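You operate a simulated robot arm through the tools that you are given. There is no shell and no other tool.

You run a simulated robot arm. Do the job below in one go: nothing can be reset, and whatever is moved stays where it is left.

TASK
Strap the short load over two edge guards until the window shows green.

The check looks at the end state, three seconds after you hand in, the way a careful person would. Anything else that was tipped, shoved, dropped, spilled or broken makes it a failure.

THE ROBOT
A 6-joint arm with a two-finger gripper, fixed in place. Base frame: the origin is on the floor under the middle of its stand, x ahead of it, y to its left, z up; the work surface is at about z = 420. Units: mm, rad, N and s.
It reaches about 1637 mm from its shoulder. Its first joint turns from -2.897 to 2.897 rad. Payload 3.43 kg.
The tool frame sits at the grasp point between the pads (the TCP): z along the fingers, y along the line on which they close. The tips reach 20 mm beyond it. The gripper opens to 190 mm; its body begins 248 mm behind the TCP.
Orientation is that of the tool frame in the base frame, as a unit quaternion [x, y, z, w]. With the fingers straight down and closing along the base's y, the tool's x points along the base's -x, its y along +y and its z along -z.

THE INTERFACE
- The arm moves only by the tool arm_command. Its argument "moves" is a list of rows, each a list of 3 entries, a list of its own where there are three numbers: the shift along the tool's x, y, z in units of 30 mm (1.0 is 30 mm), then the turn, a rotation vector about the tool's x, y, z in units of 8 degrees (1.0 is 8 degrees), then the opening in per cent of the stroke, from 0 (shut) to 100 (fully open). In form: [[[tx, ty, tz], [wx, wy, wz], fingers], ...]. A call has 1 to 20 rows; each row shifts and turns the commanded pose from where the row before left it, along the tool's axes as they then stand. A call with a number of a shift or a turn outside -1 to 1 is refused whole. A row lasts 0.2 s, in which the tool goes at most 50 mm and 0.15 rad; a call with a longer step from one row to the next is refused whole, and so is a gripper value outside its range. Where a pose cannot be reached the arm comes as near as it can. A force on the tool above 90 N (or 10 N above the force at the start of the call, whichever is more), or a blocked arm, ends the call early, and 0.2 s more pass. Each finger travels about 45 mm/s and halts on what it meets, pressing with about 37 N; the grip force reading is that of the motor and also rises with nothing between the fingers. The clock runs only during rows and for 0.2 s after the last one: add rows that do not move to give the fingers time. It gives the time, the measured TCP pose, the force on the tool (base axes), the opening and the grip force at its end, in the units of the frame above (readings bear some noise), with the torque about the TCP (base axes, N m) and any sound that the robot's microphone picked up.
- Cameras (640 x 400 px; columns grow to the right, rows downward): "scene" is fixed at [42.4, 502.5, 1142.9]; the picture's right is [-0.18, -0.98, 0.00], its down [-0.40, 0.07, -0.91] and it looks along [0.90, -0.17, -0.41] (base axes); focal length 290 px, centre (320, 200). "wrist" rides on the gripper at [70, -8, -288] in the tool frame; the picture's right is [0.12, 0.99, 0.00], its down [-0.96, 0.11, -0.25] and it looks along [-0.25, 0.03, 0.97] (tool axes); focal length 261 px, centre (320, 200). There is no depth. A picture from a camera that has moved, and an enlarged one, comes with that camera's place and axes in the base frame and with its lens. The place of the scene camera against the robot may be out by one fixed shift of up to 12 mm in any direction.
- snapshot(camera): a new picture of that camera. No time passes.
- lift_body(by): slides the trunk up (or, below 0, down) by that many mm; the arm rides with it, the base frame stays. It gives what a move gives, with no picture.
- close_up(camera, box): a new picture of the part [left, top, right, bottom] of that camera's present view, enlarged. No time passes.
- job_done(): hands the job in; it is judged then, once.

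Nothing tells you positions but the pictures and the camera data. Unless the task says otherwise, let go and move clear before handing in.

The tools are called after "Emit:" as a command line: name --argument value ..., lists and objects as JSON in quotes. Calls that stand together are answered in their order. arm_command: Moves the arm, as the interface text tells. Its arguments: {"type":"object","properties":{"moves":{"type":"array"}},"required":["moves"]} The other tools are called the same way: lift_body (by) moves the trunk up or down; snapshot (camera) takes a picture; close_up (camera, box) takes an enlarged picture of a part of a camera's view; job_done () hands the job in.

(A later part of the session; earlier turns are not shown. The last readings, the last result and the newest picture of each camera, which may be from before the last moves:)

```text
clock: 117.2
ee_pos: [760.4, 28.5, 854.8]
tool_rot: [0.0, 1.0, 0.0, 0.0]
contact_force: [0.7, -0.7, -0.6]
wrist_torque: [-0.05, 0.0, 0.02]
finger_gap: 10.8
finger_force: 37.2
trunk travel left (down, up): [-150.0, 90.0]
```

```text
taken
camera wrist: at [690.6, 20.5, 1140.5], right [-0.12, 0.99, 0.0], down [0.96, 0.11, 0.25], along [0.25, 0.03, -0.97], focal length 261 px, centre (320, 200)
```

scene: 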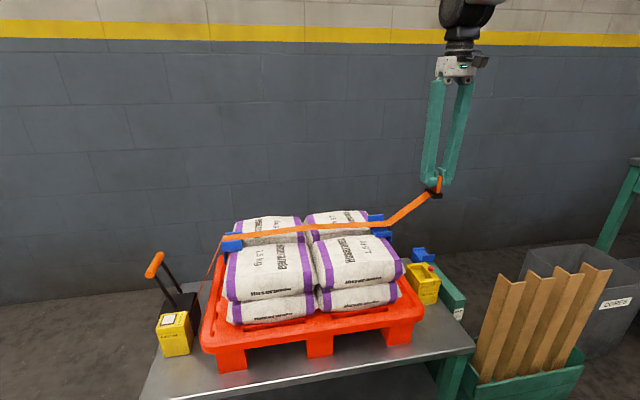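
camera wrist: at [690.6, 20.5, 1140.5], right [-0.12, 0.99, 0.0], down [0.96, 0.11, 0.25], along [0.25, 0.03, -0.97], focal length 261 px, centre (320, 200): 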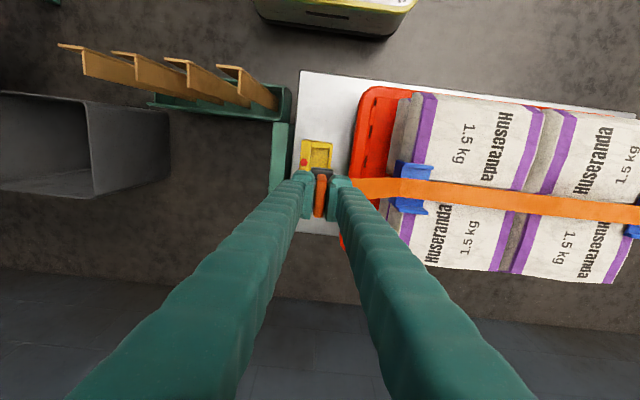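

The strap lies over both guards and the tongue is above the buckle. I'll lower to just above the rim and check the alignment.

Emit:
arm_command --moves '[[[0, 0, 1], [0, 0, 0], 0], [[0, 0, 1], [0, 0, 0], 0], [[0, 0, 1], [0, 0, 0], 0], [[0, 0, 1], [0, 0, 0], 0], [[0, 0, 1], [0, 0, 0], 0], [[0, 0, 1], [0, 0, 0], 0], [[0, 0, 1], [0, 0, 0], 0], [[0, 0, 0.8], [0, 0, 0], 0], [[0, 0, 0.5], [0, 0, 0], 0], [[0, 0, 0], [0, 0, 0], 0], [[0, 0, 0], [0, 0, 0], 0]]'

Emit:
close_up --camera "scene" --box '[390, 200, 470, 310]'

Emit:
close_up --camera "wrist" --box '[260, 100, 400, 230]'

```text
clock: 119.6
ee_pos: [759.7, 29.4, 606.0]
tool_rot: [0.0, 1.0, -0.001, 0.001]
contact_force: [-1.1, -0.1, -1.0]
wrist_torque: [0.0, -0.02, 0.04]
finger_gap: 10.5
finger_force: 36.5
trunk travel left (down, up): [-150.0, 90.0]
```

```text
3.64 times, centred on (430, 255) of scene
camera zoom: at [42.4, 502.5, 1142.9], right [-0.18, -0.98, 0.0], down [-0.4, 0.07, -0.91], along [0.9, -0.17, -0.41], focal length 1054 px, centre (-80, 0)
```

zoom: 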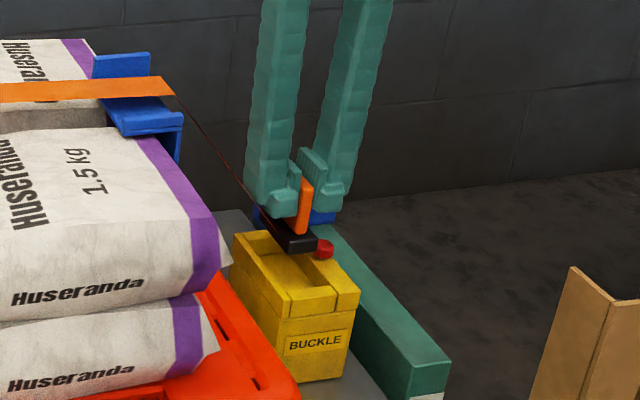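

```text
3.08 times, centred on (330, 165) of wrist
camera zoom: at [690.7, 21.0, 891.9], right [-0.12, 0.99, 0.0], down [0.96, 0.11, 0.25], along [0.25, 0.03, -0.97], focal length 802 px, centre (289, 308)
```

zoom: 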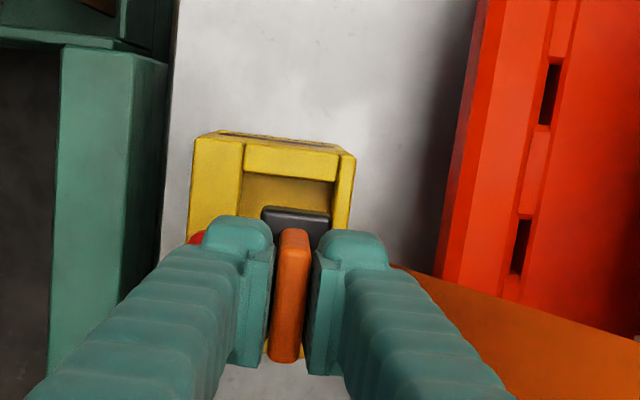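

The plate is centred near (760, 29) and the recess near (762, 25.5). I'll correct by that offset and lower to just above the rim.

Emit:
arm_command --moves '[[[-0.05, -0.11, 0], [0, 0, 0], 0], [[0, 0, 0.5], [0, 0, 0], 0], [[0, 0, 0.5], [0, 0, 0], 0], [[0, 0, 0], [0, 0, 0], 0], [[0, 0, 0], [0, 0, 0], 0]]'

Emit:
close_up --camera "scene" --box '[400, 220, 460, 310]'

Emit:
close_up --camera "wrist" --box '[270, 110, 390, 220]'

```text
clock: 120.8
ee_pos: [763.2, 26.6, 574.3]
tool_rot: [0.0, 1.0, 0.0, 0.0]
contact_force: [-0.3, -0.9, -0.4]
wrist_torque: [0.0, -0.01, -0.01]
finger_gap: 10.5
finger_force: 36.7
trunk travel left (down, up): [-150.0, 90.0]
```

```text
4.44 times, centred on (430, 265) of scene
camera zoom: at [42.4, 502.5, 1142.9], right [-0.18, -0.98, 0.0], down [-0.4, 0.07, -0.91], along [0.9, -0.17, -0.41], focal length 1289 px, centre (-169, -89)
```

zoom: 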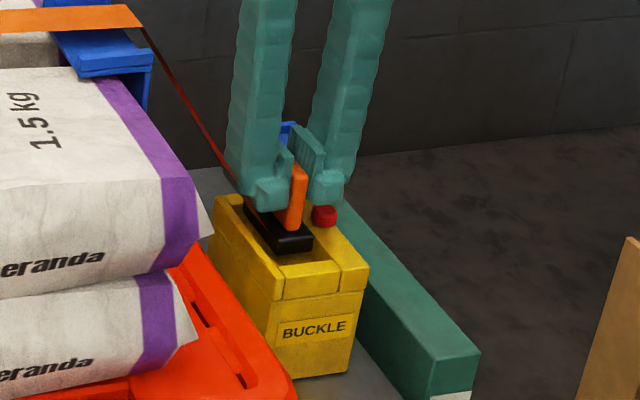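

```text
3.64 times, centred on (330, 165) of wrist
camera zoom: at [692.2, 18.1, 860.5], right [-0.12, 0.99, 0.0], down [0.96, 0.11, 0.25], along [0.25, 0.03, -0.97], focal length 948 px, centre (284, 327)
```

zoom: 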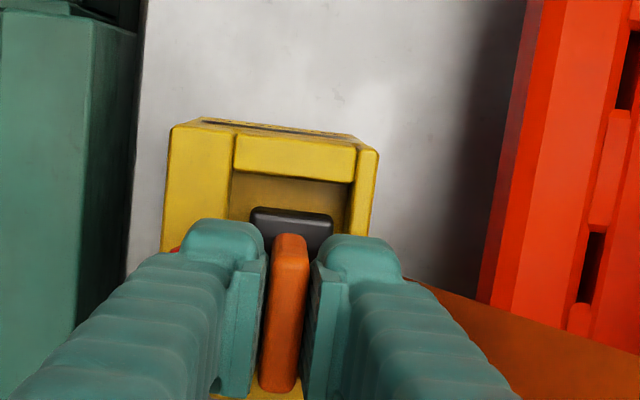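

The tongue is aligned over the recess. The −y finger passes near the red button, so I'll lower in small steps and watch for force and sound.

Emit:
arm_command --moves '[[[0, 0, 0.25], [0, 0, 0], 0], [[0, 0, 0.15], [0, 0, 0], 0], [[0, 0, 0], [0, 0, 0], 0], [[0, 0, 0], [0, 0, 0], 0]]'

Emit:
close_up --camera "scene" --box '[405, 235, 450, 300]'

```text
clock: 121.8
ee_pos: [763.0, 26.5, 564.0]
tool_rot: [0.0, 1.0, 0.001, 0.0]
contact_force: [0.4, -1.0, -1.6]
wrist_torque: [-0.01, -0.01, -0.01]
finger_gap: 10.7
finger_force: 37.0
trunk travel left (down, up): [-150.0, 90.0]
```

```text
6.15 times, centred on (428, 268) of scene
camera zoom: at [42.4, 502.5, 1142.9], right [-0.18, -0.98, 0.0], down [-0.4, 0.07, -0.91], along [0.9, -0.17, -0.41], focal length 1784 px, centre (-342, -215)
```

zoom: 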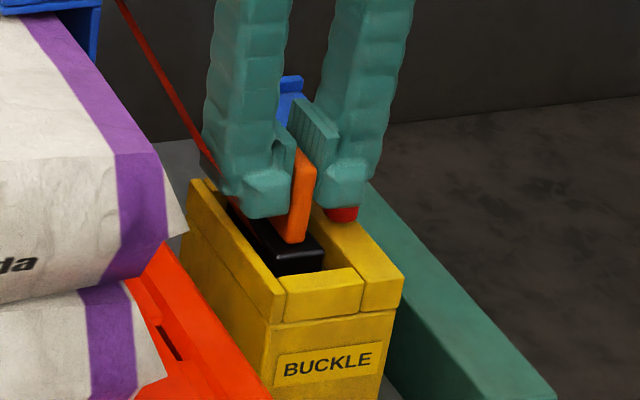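

Emit:
arm_command --moves '[[[0, 0, 0.13], [0, 0, 0], 0], [[0, 0, 0], [0, 0, 0], 0], [[0, 0, 0], [0, 0, 0], 0]]'

Emit:
close_up --camera "scene" --box '[410, 245, 445, 295]'

```text
clock: 122.6
ee_pos: [762.3, 25.9, 560.5]
tool_rot: [0.001, 1.0, 0.0, 0.001]
contact_force: [2.5, -1.6, 25.4]
wrist_torque: [-0.03, -0.11, 0.01]
finger_gap: 10.6
finger_force: 36.8
trunk travel left (down, up): [-150.0, 90.0]
```

```text
8.00 times, centred on (428, 270) of scene
camera zoom: at [42.4, 502.5, 1142.9], right [-0.18, -0.98, 0.0], down [-0.4, 0.07, -0.91], along [0.9, -0.17, -0.41], focal length 2319 px, centre (-540, -360)
```

zoom: 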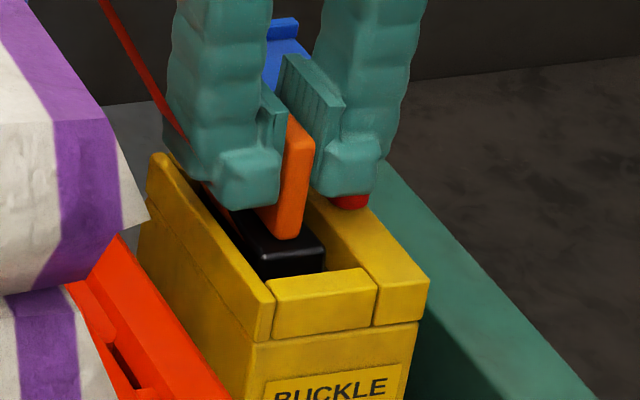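

The plate has met the recess floor squarely (25 N, no torque). I'll press a little more and listen for a latch.

Emit:
arm_command --moves '[[[0, 0, 0.05], [0, 0, 0], 0], [[0, 0, 0], [0, 0, 0], 0], [[0, 0, 0], [0, 0, 0], 0]]'

```text
clock: 123.4
ee_pos: [762.5, 25.8, 558.2]
tool_rot: [0.0, 1.0, 0.0, 0.0]
contact_force: [2.9, -1.7, 24.7]
wrist_torque: [-0.02, -0.05, 0.02]
finger_gap: 10.8
finger_force: 37.0
trunk travel left (down, up): [-150.0, 90.0]
```

Emit:
arm_command --moves '[[[0, 0, 0.06], [0, 0, 0], 0], [[0, 0, 0], [0, 0, 0], 0], [[0, 0, 0], [0, 0, 0], 0]]'

Emit:
close_up --camera "scene" --box '[410, 245, 445, 295]'

Emit:
close_up --camera "wrist" --box '[270, 110, 390, 220]'

```text
clock: 124.2
ee_pos: [761.7, 27.0, 555.8]
tool_rot: [0.0, 1.0, 0.001, 0.001]
contact_force: [5.9, -4.6, 25.3]
wrist_torque: [-0.08, -0.05, -0.02]
finger_gap: 10.8
finger_force: 37.2
trunk travel left (down, up): [-150.0, 90.0]
```

```text
8.00 times, centred on (428, 270) of scene
camera zoom: at [42.4, 502.5, 1142.9], right [-0.18, -0.98, 0.0], down [-0.4, 0.07, -0.91], along [0.9, -0.17, -0.41], focal length 2319 px, centre (-540, -360)
```

zoom: 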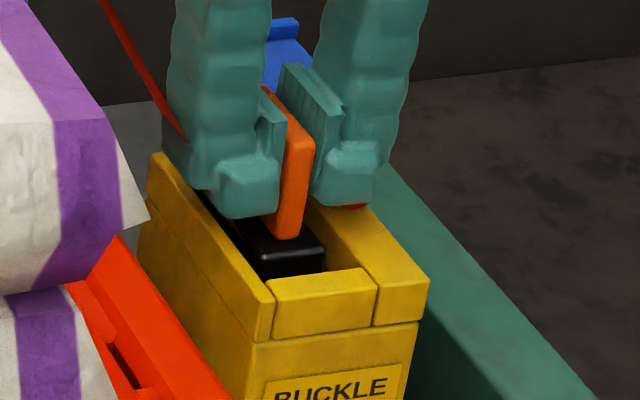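

```text
3.64 times, centred on (330, 165) of wrist
camera zoom: at [691.8, 17.5, 842.4], right [-0.12, 0.99, 0.0], down [0.96, 0.11, 0.25], along [0.25, 0.03, -0.97], focal length 948 px, centre (284, 327)
```

zoom: 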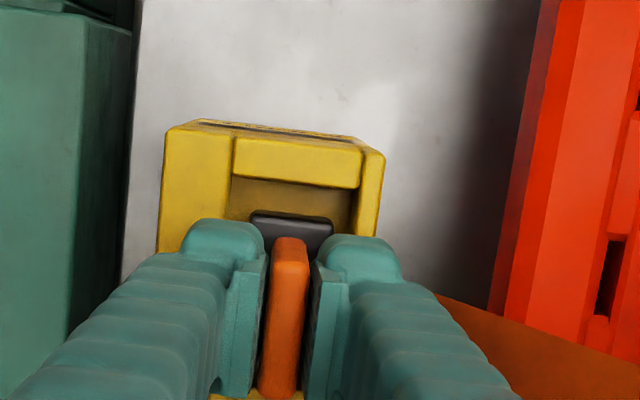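

The fingers slid down the tab a little, so the plate is bottomed out, and there was no click. I'll ease the grip by a couple of millimetres, rise clear of the button and see whether the tongue is held.

Emit:
arm_command --moves '[[[0, 0, -0.05], [0, 0, 0], 0], [[0, 0, 0], [0, 0, 0], 8], [[0, 0, 0], [0, 0, 0], 8.5], [[0, 0, -0.2], [0, 0, 0], 8.5], [[0, 0, -0.4], [0, 0, 0], 8.5], [[0, 0, -0.5], [0, 0, 0], 8.5], [[0, 0, 0], [0, 0, 0], 8.5]]'

Emit:
close_up --camera "scene" --box '[400, 225, 450, 300]'

Emit:
close_up --camera "wrist" --box '[270, 110, 390, 220]'

```text
clock: 125.8
ee_pos: [763.2, 25.0, 591.5]
tool_rot: [0.001, 1.0, 0.001, 0.0]
contact_force: [-0.4, -0.7, -0.3]
wrist_torque: [0.02, 0.01, -0.01]
finger_gap: 16.1
finger_force: 0.0
trunk travel left (down, up): [-150.0, 90.0]
```

```text
5.33 times, centred on (425, 262) of scene
camera zoom: at [42.4, 502.5, 1142.9], right [-0.18, -0.98, 0.0], down [-0.4, 0.07, -0.91], along [0.9, -0.17, -0.41], focal length 1546 px, centre (-240, -133)
```

zoom: 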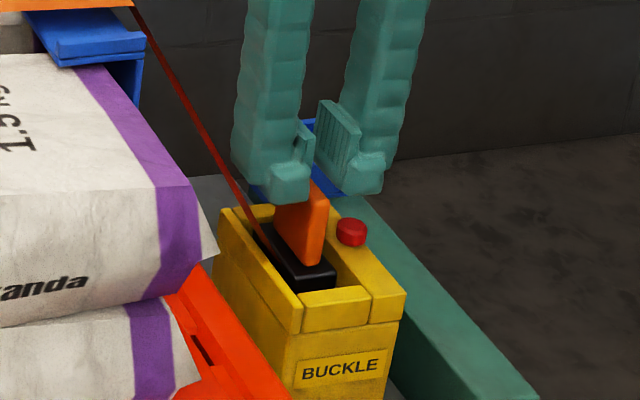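

```text
3.64 times, centred on (330, 165) of wrist
camera zoom: at [693.2, 17.4, 877.0], right [-0.12, 0.99, 0.0], down [0.96, 0.11, 0.25], along [0.25, 0.03, -0.97], focal length 948 px, centre (284, 327)
```

zoom: 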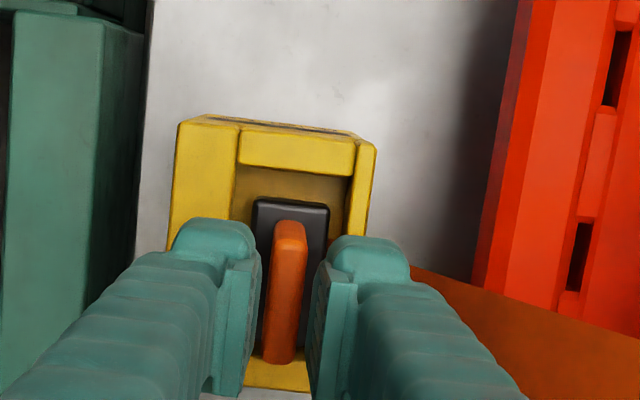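

The tongue rests in the recess by itself. I'll rise, close the fingers and press down on the tab from above, to be sure it's fully in and latched.

Emit:
arm_command --moves '[[[0, 0, -0.7], [0, 0, 0], 8.5], [[0, 0, -0.7], [0, 0, 0], 4], [[0, 0, 0], [0, 0, 0], 0], [[0, 0, 0], [0, 0, 0], 0], [[0, 0, 0.5], [0, 0, 0], 0], [[0, 0, 0.5], [0, 0, 0], 0], [[0, 0, 0.2], [0, 0, 0], 0], [[0, 0, 0], [0, 0, 0], 0]]'

Emit:
close_up --camera "scene" --box '[400, 225, 450, 300]'

```text
clock: 127.6
ee_pos: [764.3, 26.0, 596.3]
tool_rot: [0.0, 1.0, 0.0, 0.0]
contact_force: [0.3, -1.4, -0.4]
wrist_torque: [-0.02, -0.01, 0.02]
finger_gap: 0.1
finger_force: 34.8
trunk travel left (down, up): [-150.0, 90.0]
```

```text
5.33 times, centred on (425, 262) of scene
camera zoom: at [42.4, 502.5, 1142.9], right [-0.18, -0.98, 0.0], down [-0.4, 0.07, -0.91], along [0.9, -0.17, -0.41], focal length 1546 px, centre (-240, -133)
```

zoom: 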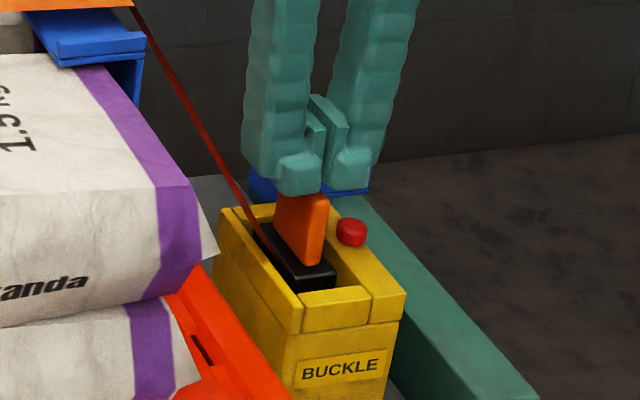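

Emit:
arm_command --moves '[[[0, 0, 0.15], [0, 0, 0], 0], [[0, 0, 0.15], [0, 0, 0], 0], [[0, 0, 0], [0, 0, 0], 0], [[0, 0, 0], [0, 0, 0], 0]]'

```text
clock: 128.6
ee_pos: [763.2, 27.2, 589.5]
tool_rot: [0.0, 1.0, 0.0, 0.002]
contact_force: [-6.5, -0.1, 48.8]
wrist_torque: [-0.31, 0.23, -0.05]
finger_gap: 0.2
finger_force: 34.3
trunk travel left (down, up): [-150.0, 90.0]
```

I'm pressing at 49 N with no sound yet. I'll press slightly harder.

Emit:
arm_command --moves '[[[0, 0, 0.04], [0, 0, 0], 0], [[0, 0, 0], [0, 0, 0], 0], [[0, 0, 0], [0, 0, 0], 0]]'

Emit:
close_up --camera "scene" --box '[400, 225, 450, 300]'

```text
clock: 129.4
ee_pos: [762.4, 27.1, 590.0]
tool_rot: [0.001, 1.0, 0.0, 0.002]
contact_force: [-2.6, 3.6, 86.2]
wrist_torque: [-0.54, 0.17, -0.11]
finger_gap: 0.1
finger_force: 33.9
trunk travel left (down, up): [-150.0, 90.0]
```

```text
5.33 times, centred on (425, 262) of scene
camera zoom: at [42.4, 502.5, 1142.9], right [-0.18, -0.98, 0.0], down [-0.4, 0.07, -0.91], along [0.9, -0.17, -0.41], focal length 1546 px, centre (-240, -133)
```

zoom: 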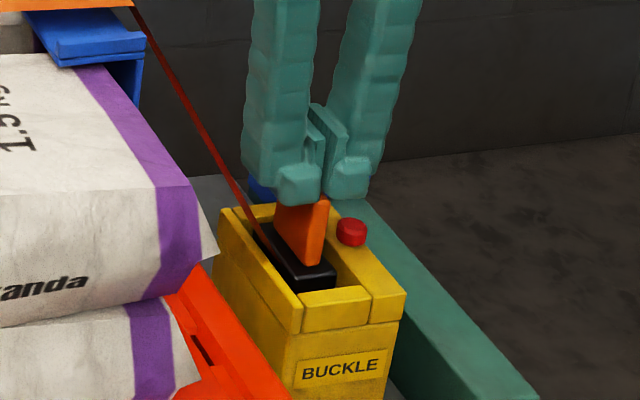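

There's no movement even at 86 N, so pressing harder won't help. I'll back off and look closely at how the tongue sits in the buckle.

Emit:
arm_command --moves '[[[0, 0, -0.2], [0, 0, 0], 0], [[0, 0, -0.6], [0, 0, 0], 0], [[0, 0, -1], [0, 0, 0], 0], [[0.5, 0, -1], [0, 0, 0], 0], [[1, 0, -1], [0, 0, 0], 20], [[1, 0, -0.5], [0, 0, 0], 40], [[1, 0, 0], [0, 0, 0], 60], [[0.5, 0, 0], [0, 0, 0], 80], [[0, 0, 0], [0, 0, 0], 100], [[0, 0, 0], [0, 0, 0], 100], [[0, 0, 0], [0, 0, 0], 100]]'

Emit:
snapshot --camera "wrist"

Emit:
close_up --camera "scene" --box '[405, 240, 445, 300]'

```text
clock: 131.8
ee_pos: [643.6, 25.5, 713.9]
tool_rot: [0.0, 1.0, 0.0, 0.001]
contact_force: [0.3, 0.2, -0.7]
wrist_torque: [0.02, 0.0, -0.01]
finger_gap: 137.0
finger_force: 0.1
trunk travel left (down, up): [-150.0, 90.0]
```

```text
taken
camera wrist: at [573.6, 17.9, 1000.5], right [-0.12, 0.99, 0.0], down [0.96, 0.11, 0.25], along [0.25, 0.03, -0.97], focal length 261 px, centre (320, 200)
```

wrist: 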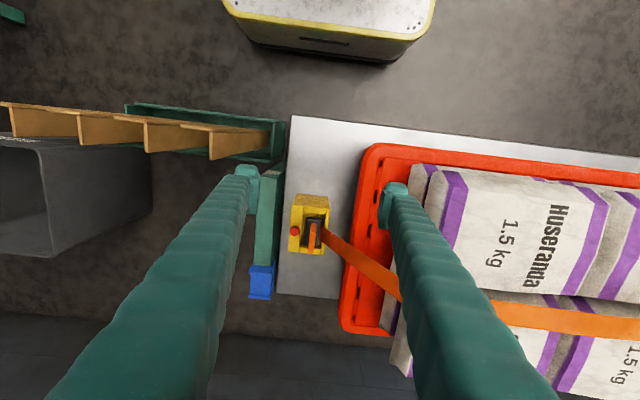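

```text
6.67 times, centred on (425, 270) of scene
camera zoom: at [42.4, 502.5, 1142.9], right [-0.18, -0.98, 0.0], down [-0.4, 0.07, -0.91], along [0.9, -0.17, -0.41], focal length 1933 px, centre (-380, -267)
```

zoom: 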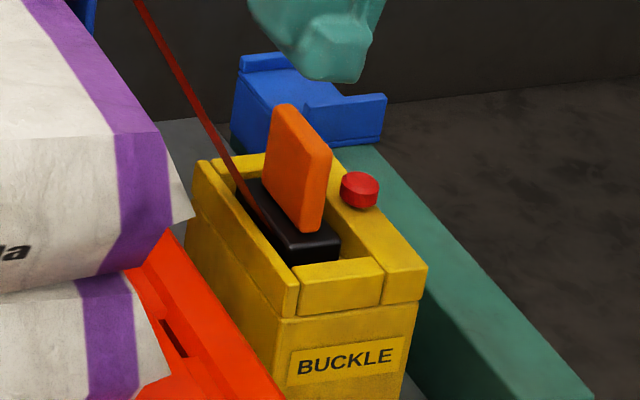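

Emit:
close_up --camera "wrist" --box '[280, 185, 340, 265]'

Emit:
close_up --camera "scene" --box '[412, 248, 438, 285]'

```text
5.00 times, centred on (310, 225) of wrist
camera zoom: at [573.6, 17.9, 1000.5], right [-0.12, 0.99, 0.0], down [0.96, 0.11, 0.25], along [0.25, 0.03, -0.97], focal length 1303 px, centre (370, 75)
```

zoom: 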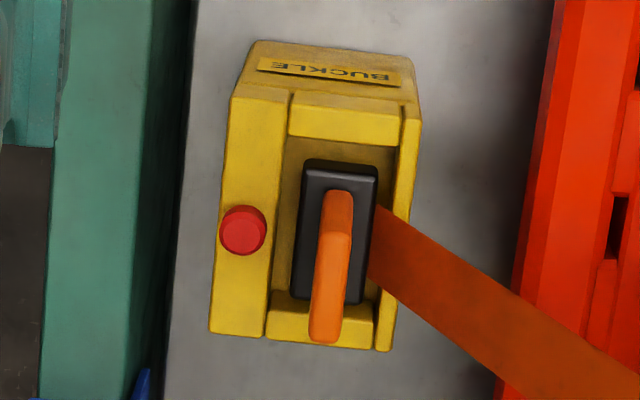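

```text
10.81 times, centred on (425, 266) of scene
camera zoom: at [42.4, 502.5, 1142.9], right [-0.18, -0.98, 0.0], down [-0.4, 0.07, -0.91], along [0.9, -0.17, -0.41], focal length 3134 px, centre (-815, -519)
```

zoom: 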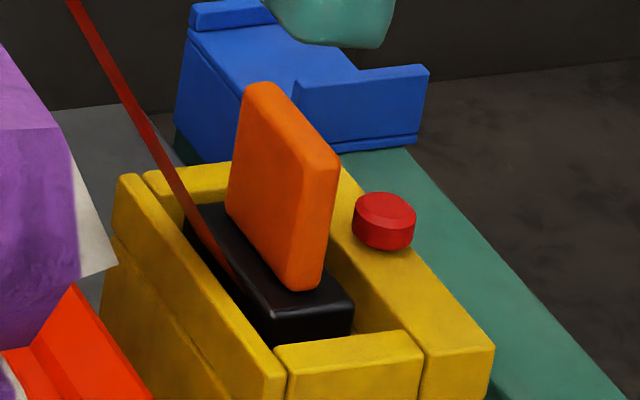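

The tongue lies centred in the recess, with the plate spanning about x 733–791 and y 12–40. I'll check the tension window on the ratchet for any change.

Emit:
close_up --camera "scene" --box '[140, 245, 215, 370]'

Emit:
snapshot --camera "scene"

```text
3.20 times, centred on (178, 308) of scene
camera zoom: at [42.4, 502.5, 1142.9], right [-0.18, -0.98, 0.0], down [-0.4, 0.07, -0.91], along [0.9, -0.17, -0.41], focal length 928 px, centre (776, -144)
```

zoom: 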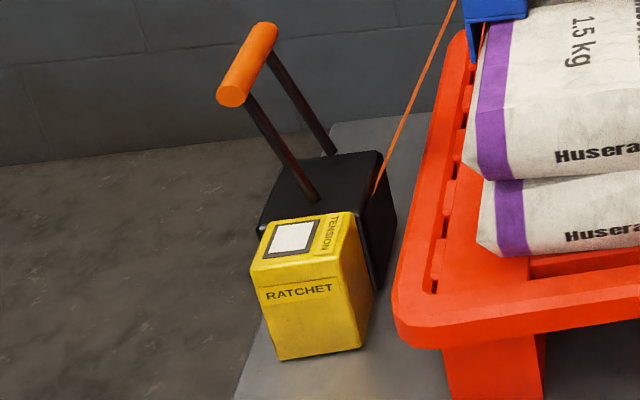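

```text
taken
```

scene: 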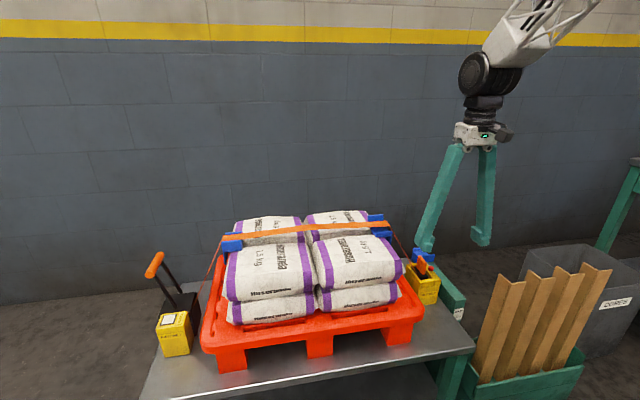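

The window is still white. I'll tug the tab gently to see whether the tongue is latched, so first I'll narrow the fingers and go back over it.

Emit:
arm_command --moves '[[[0, 0, 0], [0, 0, 0], 18], [[0, 0, 0], [0, 0, 0], 18], [[0, 0, 0], [0, 0, 0], 18], [[0, 0, 0], [0, 0, 0], 18], [[0, 0, 0], [0, 0, 0], 18], [[0, 0, 0], [0, 0, 0], 18], [[-1, 0, 0], [0, 0, 0], 18], [[-1, 0, 0], [0, 0, 0], 18], [[-1, 0, 0], [0, 0, 0], 18], [[-0.93, 0, 0], [0, 0, 0], 18], [[0, 0, 1], [0, 0, 0], 18], [[0, 0, 1], [0, 0, 0], 18], [[0, 0, 1], [0, 0, 0], 18], [[0, 0, 0], [0, 0, 0], 18]]'

Emit:
close_up --camera "wrist" --box '[270, 110, 390, 220]'

```text
clock: 134.8
ee_pos: [760.1, 25.6, 624.2]
tool_rot: [0.0, 1.0, 0.0, 0.0]
contact_force: [-0.3, 0.4, -0.1]
wrist_torque: [0.02, -0.01, -0.03]
finger_gap: 34.1
finger_force: 0.0
trunk travel left (down, up): [-150.0, 90.0]
```

```text
3.64 times, centred on (330, 165) of wrist
camera zoom: at [690.0, 18.1, 910.9], right [-0.12, 0.99, 0.0], down [0.96, 0.11, 0.25], along [0.25, 0.03, -0.97], focal length 948 px, centre (284, 327)
```

zoom: 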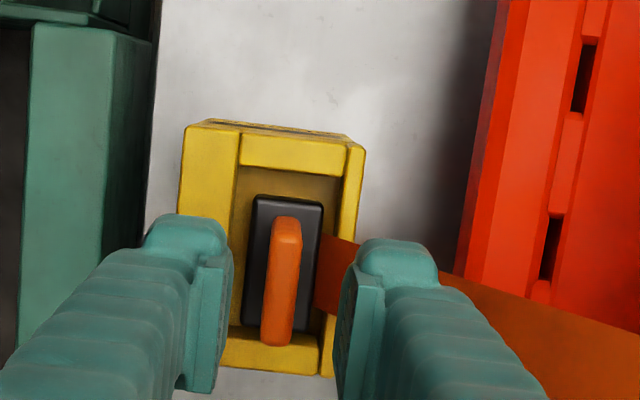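

Emit:
arm_command --moves '[[[-0.07, 0, 0.9], [0, 0, 0], 18], [[0, 0, 0.9], [0, 0, 0], 18], [[0, 0, 0.1], [0, 0, 0], 18], [[0, 0, 0], [0, 0, 0], 10], [[0, 0, 0], [0, 0, 0], 0], [[0, 0, 0], [0, 0, 0], 0], [[0, 0, 0], [0, 0, 0], 0]]'

Emit:
arm_command --moves '[[[0, 0, -0.1], [0, 0, 0], 0], [[0, 0, 0], [0, 0, 0], 0], [[0, 0, 0], [0, 0, 0], 0]]'

```text
clock: 136.4
ee_pos: [762.8, 26.4, 569.1]
tool_rot: [0.0, 1.0, 0.0, -0.001]
contact_force: [0.6, -32.0, -0.8]
wrist_torque: [-0.29, -0.11, 0.01]
finger_gap: 10.8
finger_force: 37.3
trunk travel left (down, up): [-150.0, 90.0]
```

```text
clock: 137.2
ee_pos: [762.8, 26.3, 570.9]
tool_rot: [-0.001, 1.0, 0.0, -0.001]
contact_force: [4.2, -44.1, -23.3]
wrist_torque: [-0.29, 0.01, -0.01]
finger_gap: 10.9
finger_force: 37.0
trunk travel left (down, up): [-150.0, 90.0]
```

The tab doesn't yield to the sideways squeeze or to a 23 N pull, so the tongue is latched. I'll release it and move up.

Emit:
arm_command --moves '[[[0, 0, 0], [0, 0, 0], 8], [[0, 0, 0], [0, 0, 0], 16], [[0, 0, 0], [0, 0, 0], 18], [[0, 0, -0.5], [0, 0, 0], 18], [[0, 0, -1], [0, 0, 0], 18], [[0, 0, -1], [0, 0, 0], 18], [[0, 0, -1], [0, 0, 0], 18], [[0, 0, -1], [0, 0, 0], 18], [[0, 0, -1], [0, 0, 0], 18], [[0, 0, -1], [0, 0, 0], 18], [[0, 0, -1], [0, 0, 0], 18], [[0, 0, -1], [0, 0, 0], 18], [[0, 0, -1], [0, 0, 0], 18], [[0, 0, -1], [0, 0, 0], 18], [[0, 0, 0], [0, 0, 0], 18]]'

Emit:
close_up --camera "scene" --box '[380, 200, 460, 310]'

```text
clock: 140.4
ee_pos: [763.7, 23.5, 887.1]
tool_rot: [-0.001, 1.0, 0.0, 0.0]
contact_force: [-0.1, -0.3, 0.0]
wrist_torque: [0.0, 0.0, -0.01]
finger_gap: 34.4
finger_force: 0.0
trunk travel left (down, up): [-150.0, 90.0]
```

```text
3.64 times, centred on (420, 255) of scene
camera zoom: at [42.4, 502.5, 1142.9], right [-0.18, -0.98, 0.0], down [-0.4, 0.07, -0.91], along [0.9, -0.17, -0.41], focal length 1054 px, centre (-44, 0)
```

zoom: 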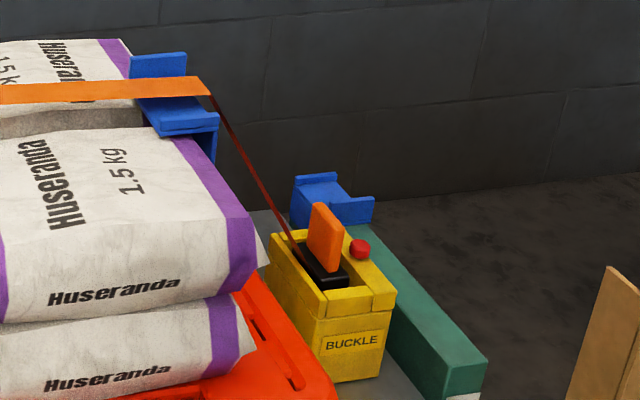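

The tongue stays latched and I'm clear. Next I'll go over the load, well above the strap, to the ratchet handle.

Emit:
arm_command --moves '[[[0, 1, 0], [0, 0, 0], 26], [[0, 1, 0], [0, 0, 0], 26], [[0, 1, 0], [0, 0, 0], 26], [[0, 1, 0], [0, 0, 0], 26], [[0, 1, 0], [0, 0, 0], 26], [[0, 1, 0], [0, 0, 0], 26], [[0, 1, 0], [0, 0, 0], 26], [[0, 1, 0], [0, 0, 0], 26], [[0, 1, 0], [0, 0, 0], 26], [[0, 1, 0], [0, 0, 0], 26], [[0, 1, 0], [0, 0, 0], 26], [[0, 1, 0], [0, 0, 0], 26], [[0, 1, 0], [0, 0, 0], 26], [[0, 1, 0], [0, 0, 0], 26], [[0, 1, 0], [0, 0, 0], 26], [[0, 1, 0], [0, 0, 0], 26], [[0, 1, 0], [0, 0, 0], 26], [[0, 1, 0], [0, 0, 0], 26], [[0, 1, 0], [0, 0, 0], 26], [[0, 1, 0], [0, 0, 0], 26]]'

Emit:
arm_command --moves '[[[0, 1, 0], [0, 0, 0], 26], [[0, 1, 0], [0, 0, 0], 26], [[0, 1, 0], [0, 0, 0], 26], [[0, 1, 0], [0, 0, 0], 26], [[0, 1, 0], [0, 0, 0], 26], [[0, 1, 0], [0, 0, 0], 26], [[0, 0.55, 0], [0, 0, 0], 26], [[0, 0, 0], [0, 0, 0], 26], [[0, 0, 0], [0, 0, 0], 26]]'

Emit:
snapshot --camera "wrist"

Emit:
snapshot --camera "scene"

```text
clock: 144.6
ee_pos: [760.9, 625.1, 888.1]
tool_rot: [0.001, 1.0, 0.0, 0.0]
contact_force: [0.0, -0.2, 0.1]
wrist_torque: [0.1, -0.01, 0.01]
finger_gap: 49.2
finger_force: 0.0
trunk travel left (down, up): [-150.0, 90.0]
```

```text
clock: 146.6
ee_pos: [764.5, 821.4, 884.7]
tool_rot: [0.001, 1.0, 0.001, 0.001]
contact_force: [-0.4, 0.4, 0.0]
wrist_torque: [-0.02, -0.02, -0.02]
finger_gap: 49.7
finger_force: 0.1
trunk travel left (down, up): [-150.0, 90.0]
```

```text
taken
camera wrist: at [693.5, 813.2, 1171.9], right [-0.12, 0.99, 0.0], down [0.96, 0.11, 0.25], along [0.25, 0.03, -0.97], focal length 261 px, centre (320, 200)
```

wrist: 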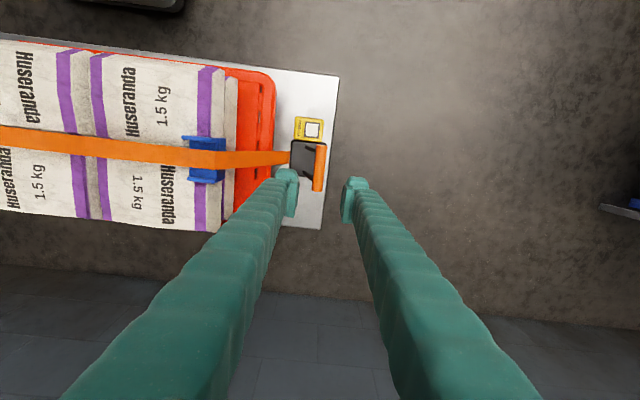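

```text
taken
```

scene: 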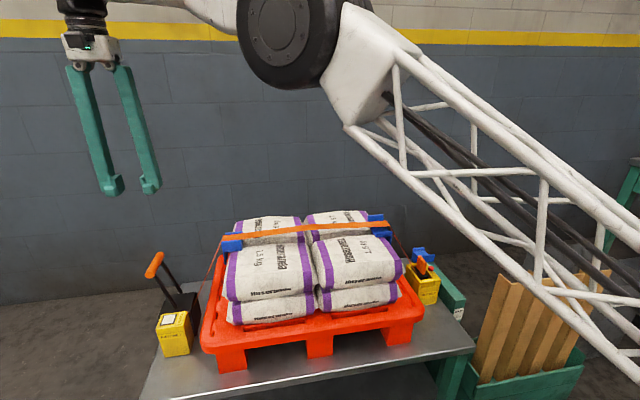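

Emit:
close_up --camera "wrist" --box '[270, 90, 370, 220]'

Emit:
close_up --camera "scene" --box '[130, 240, 230, 360]'

```text
3.08 times, centred on (320, 155) of wrist
camera zoom: at [693.5, 813.2, 1171.9], right [-0.12, 0.99, 0.0], down [0.96, 0.11, 0.25], along [0.25, 0.03, -0.97], focal length 802 px, centre (320, 338)
```

zoom: 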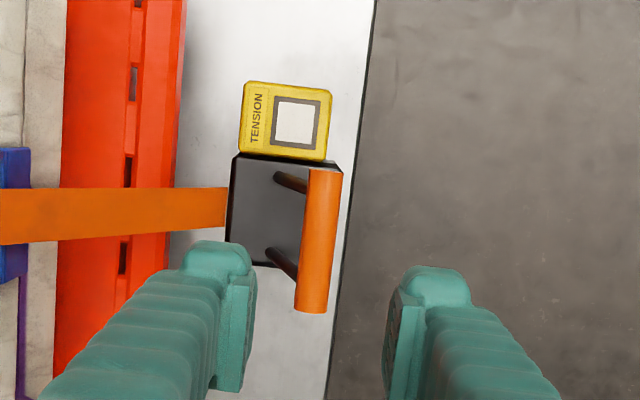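

```text
3.33 times, centred on (180, 300) of scene
camera zoom: at [42.4, 502.5, 1142.9], right [-0.18, -0.98, 0.0], down [-0.4, 0.07, -0.91], along [0.9, -0.17, -0.41], focal length 966 px, centre (787, -133)
```

zoom: 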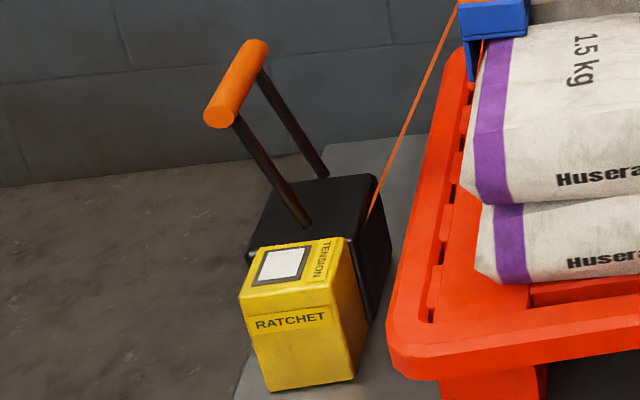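

The bar is centred at about (761, 820, 658) and lies between the fingers. I'll descend around it with the fingers open as a cage.

Emit:
arm_command --moves '[[[0.1, -0.04, 0.5], [0, 0, 0], 26], [[0, 0, 1], [0, 0, 0], 26], [[0, 0, 1], [0, 0, 0], 26], [[0, 0, 1], [0, 0, 0], 26], [[0, 0, 1], [0, 0, 0], 26], [[0, 0, 1], [0, 0, 0], 26], [[0, 0, 1], [0, 0, 0], 26], [[0, 0, 0.8], [0, 0, 0], 26], [[0, 0, 0.3], [0, 0, 0], 26], [[0, 0, 0], [0, 0, 0], 26]]'

Emit:
close_up --camera "wrist" --box '[260, 90, 390, 230]'

Emit:
close_up --camera "scene" --box '[100, 200, 230, 360]'

```text
clock: 148.8
ee_pos: [761.2, 820.9, 656.6]
tool_rot: [0.0, 1.0, 0.001, -0.001]
contact_force: [0.8, 0.2, -0.1]
wrist_torque: [0.04, 0.0, -0.04]
finger_gap: 49.2
finger_force: 0.1
trunk travel left (down, up): [-150.0, 90.0]
```

```text
2.86 times, centred on (325, 160) of wrist
camera zoom: at [690.3, 812.7, 943.3], right [-0.12, 0.99, 0.0], down [0.96, 0.11, 0.25], along [0.25, 0.03, -0.97], focal length 745 px, centre (306, 314)
```

zoom: 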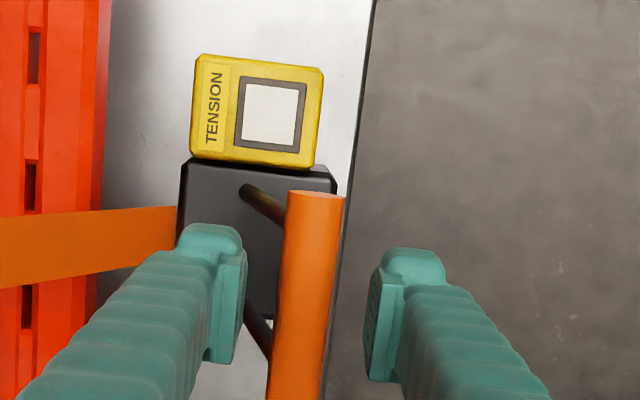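

```text
2.50 times, centred on (165, 280) of scene
camera zoom: at [42.4, 502.5, 1142.9], right [-0.18, -0.98, 0.0], down [-0.4, 0.07, -0.91], along [0.9, -0.17, -0.41], focal length 725 px, centre (708, 0)
```

zoom: 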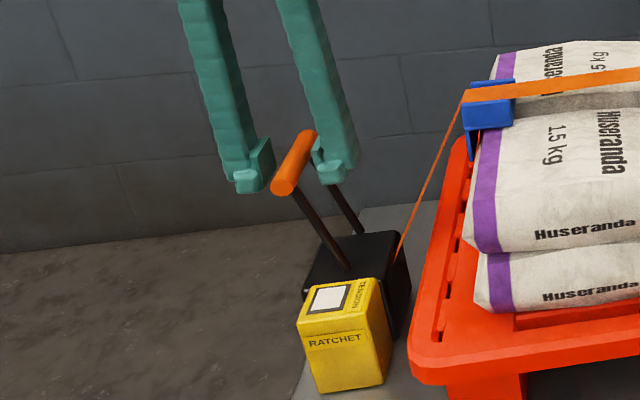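

The bar sits between the fingers. I'll close to a loose cage and try a small push toward +y to feel which way the lever gives.

Emit:
arm_command --moves '[[[0, 0, 0], [0, 0, 0], 18], [[0, 0, 0], [0, 0, 0], 14], [[0, 0, 0], [0, 0, 0], 14], [[0, 0.3, 0.08], [0, 0, 0], 14], [[0, 0.2, 0.05], [0, 0, 0], 14], [[0, 0, 0], [0, 0, 0], 14]]'

Emit:
close_up --camera "scene" --box '[100, 200, 230, 360]'

```text
clock: 150.2
ee_pos: [761.1, 835.6, 653.8]
tool_rot: [0.0, 1.0, 0.0, 0.0]
contact_force: [0.7, -1.8, -0.8]
wrist_torque: [0.0, 0.04, -0.02]
finger_gap: 27.6
finger_force: 0.6
trunk travel left (down, up): [-150.0, 90.0]
```

```text
2.50 times, centred on (165, 280) of scene
camera zoom: at [42.4, 502.5, 1142.9], right [-0.18, -0.98, 0.0], down [-0.4, 0.07, -0.91], along [0.9, -0.17, -0.41], focal length 725 px, centre (708, 0)
```

zoom: 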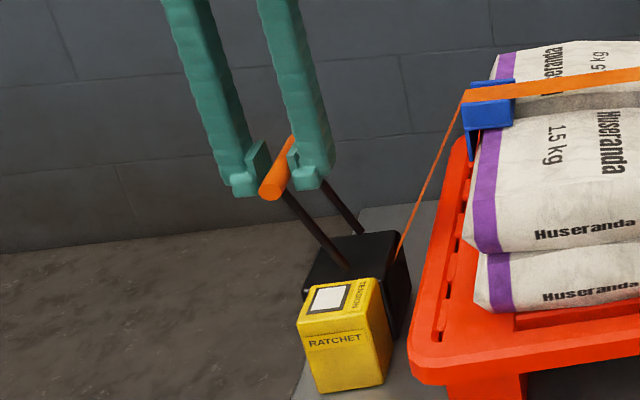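

The lever swings easily toward +y (away from the load). I'll tilt the gripper along with it and follow the arc about its pivot (roughly y≈783, z≈515), watching force and sound.

Emit:
arm_command --moves '[[[0, 0, 0], [1, 0, 0], 14], [[0, 0, 0], [1, 0, 0], 14], [[0, 0.688, 0.048], [1, 0, 0], 14], [[0, 0.688, 0.048], [1, 0, 0], 14], [[0, 0, 0], [0, 0, 0], 14]]'

Emit:
close_up --camera "scene" --box '[60, 200, 230, 380]'

Emit:
snapshot --camera "wrist"

```text
clock: 151.4
ee_pos: [709.9, 794.1, 624.8]
tool_rot: [0.001, 0.971, -0.241, 0.001]
contact_force: [0.5, -0.5, 1.6]
wrist_torque: [0.28, 0.13, -0.04]
finger_gap: 26.8
finger_force: 0.1
out of reach, approached as far as the arm can: row 3, 4
trunk travel left (down, up): [-150.0, 90.0]
```

```text
2.22 times, centred on (145, 290) of scene
camera zoom: at [42.4, 502.5, 1142.9], right [-0.18, -0.98, 0.0], down [-0.4, 0.07, -0.91], along [0.9, -0.17, -0.41], focal length 644 px, centre (709, 0)
```

zoom: 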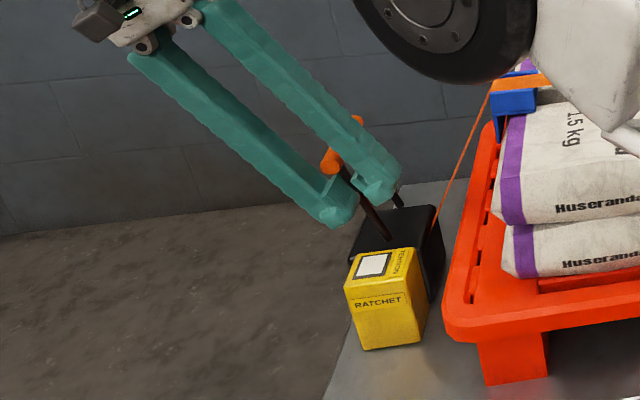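

```text
taken
camera wrist: at [639.8, 921.6, 880.9], right [-0.12, 0.88, -0.46], down [0.96, 0.22, 0.17], along [0.25, -0.43, -0.87], focal length 261 px, centre (320, 200)
```

wrist: 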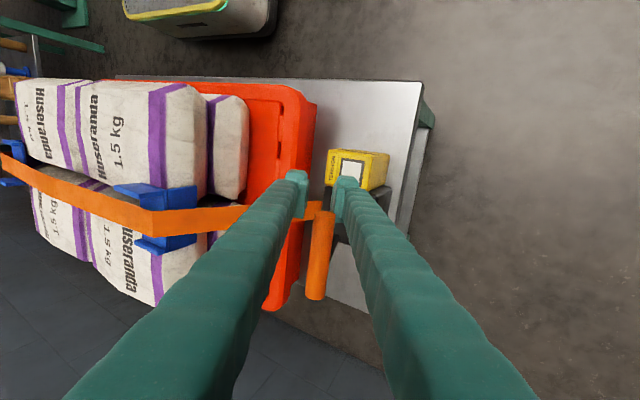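

The tilted pose was out of reach and the arm pulled back toward −x. I'll look at the whole scene before correcting.

Emit:
snapshot --camera "scene"

Emit:
close_up --camera "wrist" --box '[260, 120, 420, 320]'

```text
taken
```

scene: 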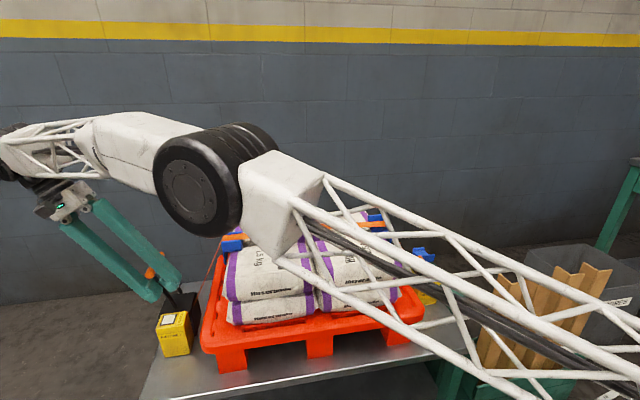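

```text
2.00 times, centred on (340, 220) of wrist
camera zoom: at [639.8, 921.6, 880.9], right [-0.12, 0.88, -0.46], down [0.96, 0.22, 0.17], along [0.25, -0.43, -0.87], focal length 521 px, centre (280, 160)
```

zoom: 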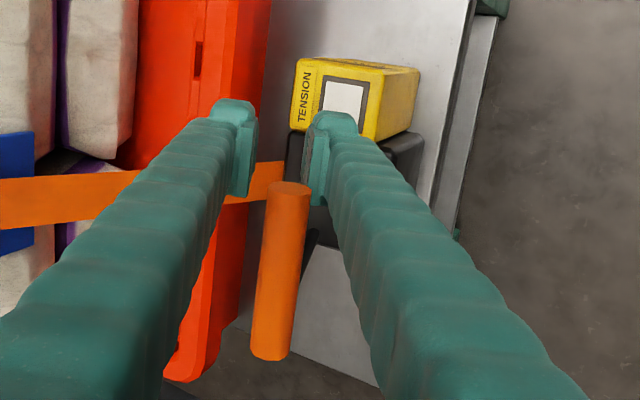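

The arm is simply stretched out; the bar still lies between the fingers and nothing else was touched. I'll slide the fingers off the bar's near end by moving toward −x, in small steps.

Emit:
arm_command --moves '[[[0.5, 0, 0], [0, 0, 0], 14], [[0, 0, 0], [0, 0, 0], 14]]'

```text
clock: 152.0
ee_pos: [695.0, 797.8, 619.5]
tool_rot: [0.002, 0.97, -0.242, 0.0]
contact_force: [-0.5, 0.0, 0.4]
wrist_torque: [0.05, 0.0, -0.03]
finger_gap: 26.6
finger_force: 0.1
trunk travel left (down, up): [-150.0, 90.0]
```

Emit:
arm_command --moves '[[[0.8, 0, 0], [0, 0, 0], 14], [[0.8, 0, 0], [0, 0, 0], 14], [[0, 0, 0], [0, 0, 0], 14]]'

Emit:
close_up --camera "wrist" --box '[240, 100, 420, 320]'

Emit:
close_up --camera "scene" --box '[40, 160, 240, 370]'

```text
clock: 152.8
ee_pos: [646.3, 797.7, 619.4]
tool_rot: [0.001, 0.97, -0.242, 0.0]
contact_force: [0.0, -0.8, 0.2]
wrist_torque: [0.0, 0.02, 0.0]
finger_gap: 26.5
finger_force: 0.0
trunk travel left (down, up): [-150.0, 90.0]
```

```text
1.82 times, centred on (330, 210) of wrist
camera zoom: at [576.0, 924.3, 876.8], right [-0.12, 0.88, -0.47], down [0.96, 0.22, 0.16], along [0.25, -0.43, -0.87], focal length 474 px, centre (302, 182)
```

zoom: 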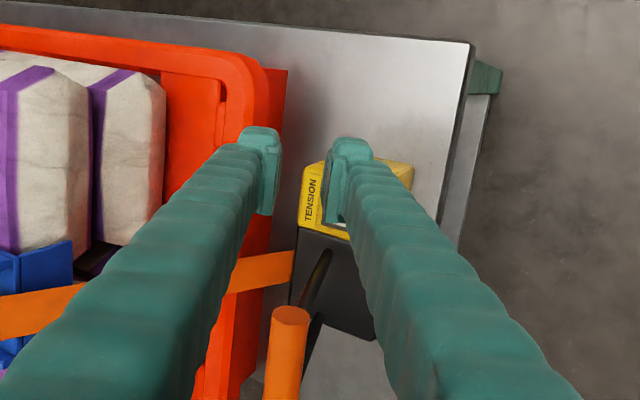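

```text
1.90 times, centred on (140, 265) of scene
camera zoom: at [42.4, 502.5, 1142.9], right [-0.18, -0.98, 0.0], down [-0.4, 0.07, -0.91], along [0.9, -0.17, -0.41], focal length 552 px, centre (663, 76)
```

zoom: 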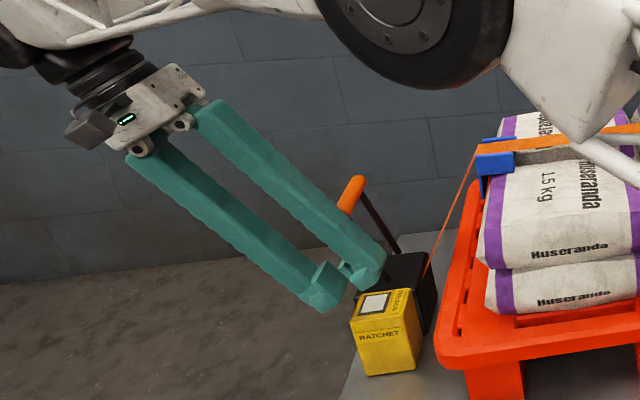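

The fingers are clear of the bar. I'll raise and bring the gripper back upright.

Emit:
arm_command --moves '[[[0, -0.47, -0.88], [0, 0, 0], 14], [[0, -0.47, -0.88], [0, 0, 0], 14], [[0, -0.47, -0.88], [0, 0, 0], 14], [[0, 0, 0], [-1, 0, 0], 14], [[0, 0, 0], [-1, 0, 0], 14], [[0, 0, 0], [-1, 0, 0], 14], [[0, 0, 0], [-0.5, 0, 0], 14], [[0, 0, 0], [0, 0, 0], 14]]'

Emit:
snapshot --camera "scene"

Emit:
snapshot --camera "wrist"

```text
clock: 154.6
ee_pos: [645.3, 796.9, 709.9]
tool_rot: [0.0, 1.0, 0.0, -0.001]
contact_force: [0.1, 0.5, 0.0]
wrist_torque: [0.03, -0.02, -0.01]
finger_gap: 26.7
finger_force: 0.1
trunk travel left (down, up): [-150.0, 90.0]
```

```text
taken
```

scene: 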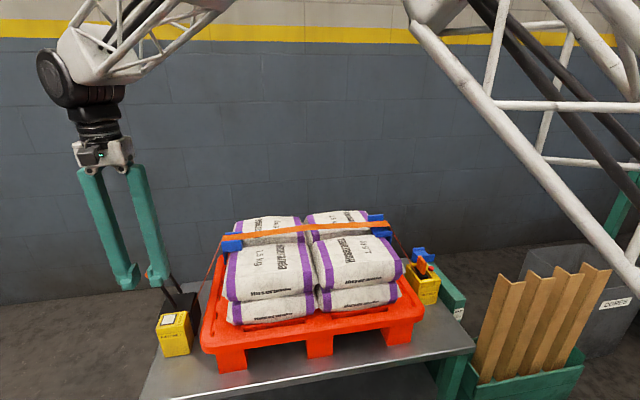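

```text
taken
camera wrist: at [575.0, 788.3, 995.8], right [-0.12, 0.99, 0.0], down [0.96, 0.11, 0.25], along [0.25, 0.03, -0.97], focal length 261 px, centre (320, 200)
```

wrist: 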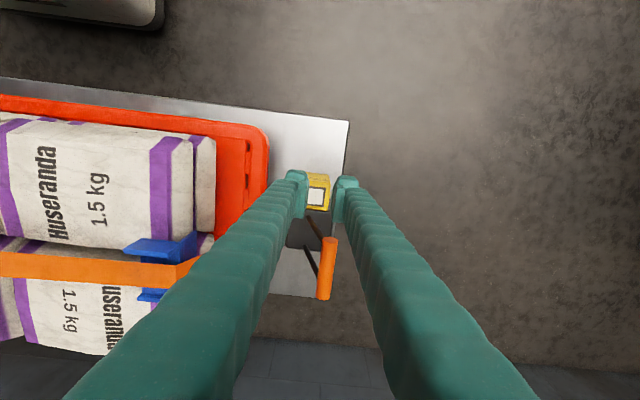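

The arm is back to normal, and the guards, strap and tongue are all as before. I'll re-cage the bar with the gripper upright and swing the lever out without tilting.

Emit:
arm_command --moves '[[[0, 0, -1], [0, 0, 0], 26], [[-1, 0.2, -0.5], [0, 0, 0], 26], [[-1, 0.2, 0], [0, 0, 0], 26], [[-1, 0.2, 0], [0, 0, 0], 26], [[-0.87, 0.2, 0], [0, 0, 0], 26], [[0, 0, 1], [0, 0, 0], 26], [[0, 0, 1], [0, 0, 0], 26], [[0, 0, 1], [0, 0, 0], 26], [[0, 0, 0.25], [0, 0, 0], 26], [[0, 0, 0], [0, 0, 0], 26], [[0, 0, 0], [0, 0, 0], 20], [[0, 0, 0], [0, 0, 0], 14], [[0, 0, 0], [0, 0, 0], 14]]'

Emit:
close_up --camera "wrist" --box '[260, 90, 390, 230]'

Emit:
close_up --camera "scene" --box '[80, 200, 230, 360]'

```text
clock: 157.4
ee_pos: [761.9, 821.5, 657.7]
tool_rot: [0.0, 1.0, 0.0, 0.001]
contact_force: [0.2, -0.4, -0.1]
wrist_torque: [0.01, -0.03, -0.01]
finger_gap: 26.7
finger_force: 0.1
trunk travel left (down, up): [-150.0, 90.0]
```

```text
2.86 times, centred on (325, 160) of wrist
camera zoom: at [691.9, 813.6, 943.2], right [-0.12, 0.99, 0.0], down [0.96, 0.11, 0.25], along [0.25, 0.03, -0.97], focal length 745 px, centre (306, 314)
```

zoom: 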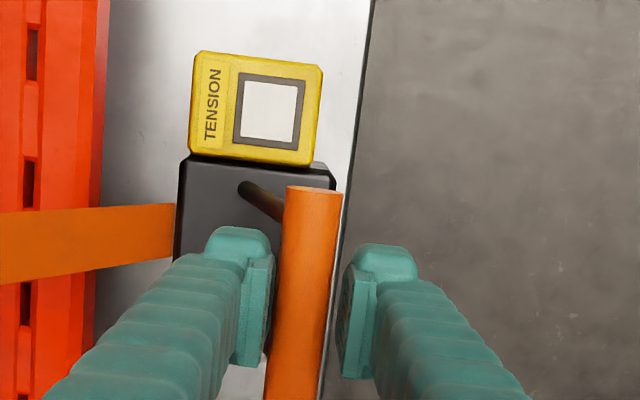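

```text
2.50 times, centred on (155, 280) of scene
camera zoom: at [42.4, 502.5, 1142.9], right [-0.18, -0.98, 0.0], down [-0.4, 0.07, -0.91], along [0.9, -0.17, -0.41], focal length 725 px, centre (732, 0)
```

zoom: 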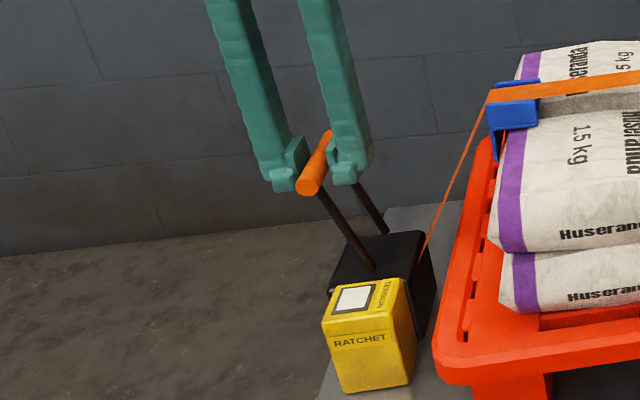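

The bar is caged again. I'll follow its arc outward in steps.

Emit:
arm_command --moves '[[[0, 0.5, 0.123], [0, 0, 0], 14], [[0, 0.4, 0.167], [0, 0, 0], 14], [[0, 0.383, 0.2], [0, 0, 0], 14], [[0, 0, 0], [0, 0, 0], 14]]'

Emit:
close_up --camera "scene" --box '[80, 200, 230, 360]'

```text
clock: 158.4
ee_pos: [762.3, 860.3, 642.8]
tool_rot: [0.001, 1.0, 0.0, 0.0]
contact_force: [1.2, -2.5, -0.5]
wrist_torque: [-0.01, -0.01, 0.02]
finger_gap: 27.9
finger_force: 0.9
trunk travel left (down, up): [-150.0, 90.0]
```

```text
2.50 times, centred on (155, 280) of scene
camera zoom: at [42.4, 502.5, 1142.9], right [-0.18, -0.98, 0.0], down [-0.4, 0.07, -0.91], along [0.9, -0.17, -0.41], focal length 725 px, centre (732, 0)
```

zoom: 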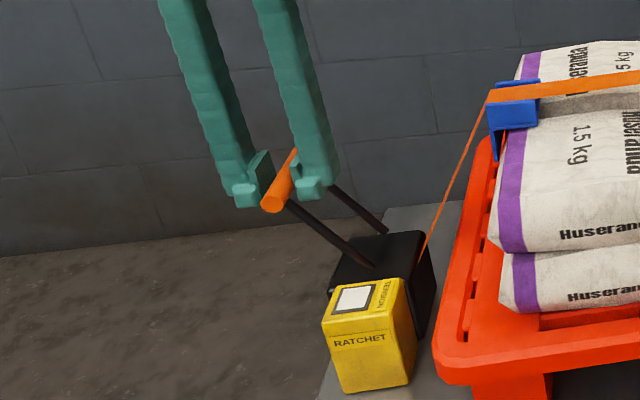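

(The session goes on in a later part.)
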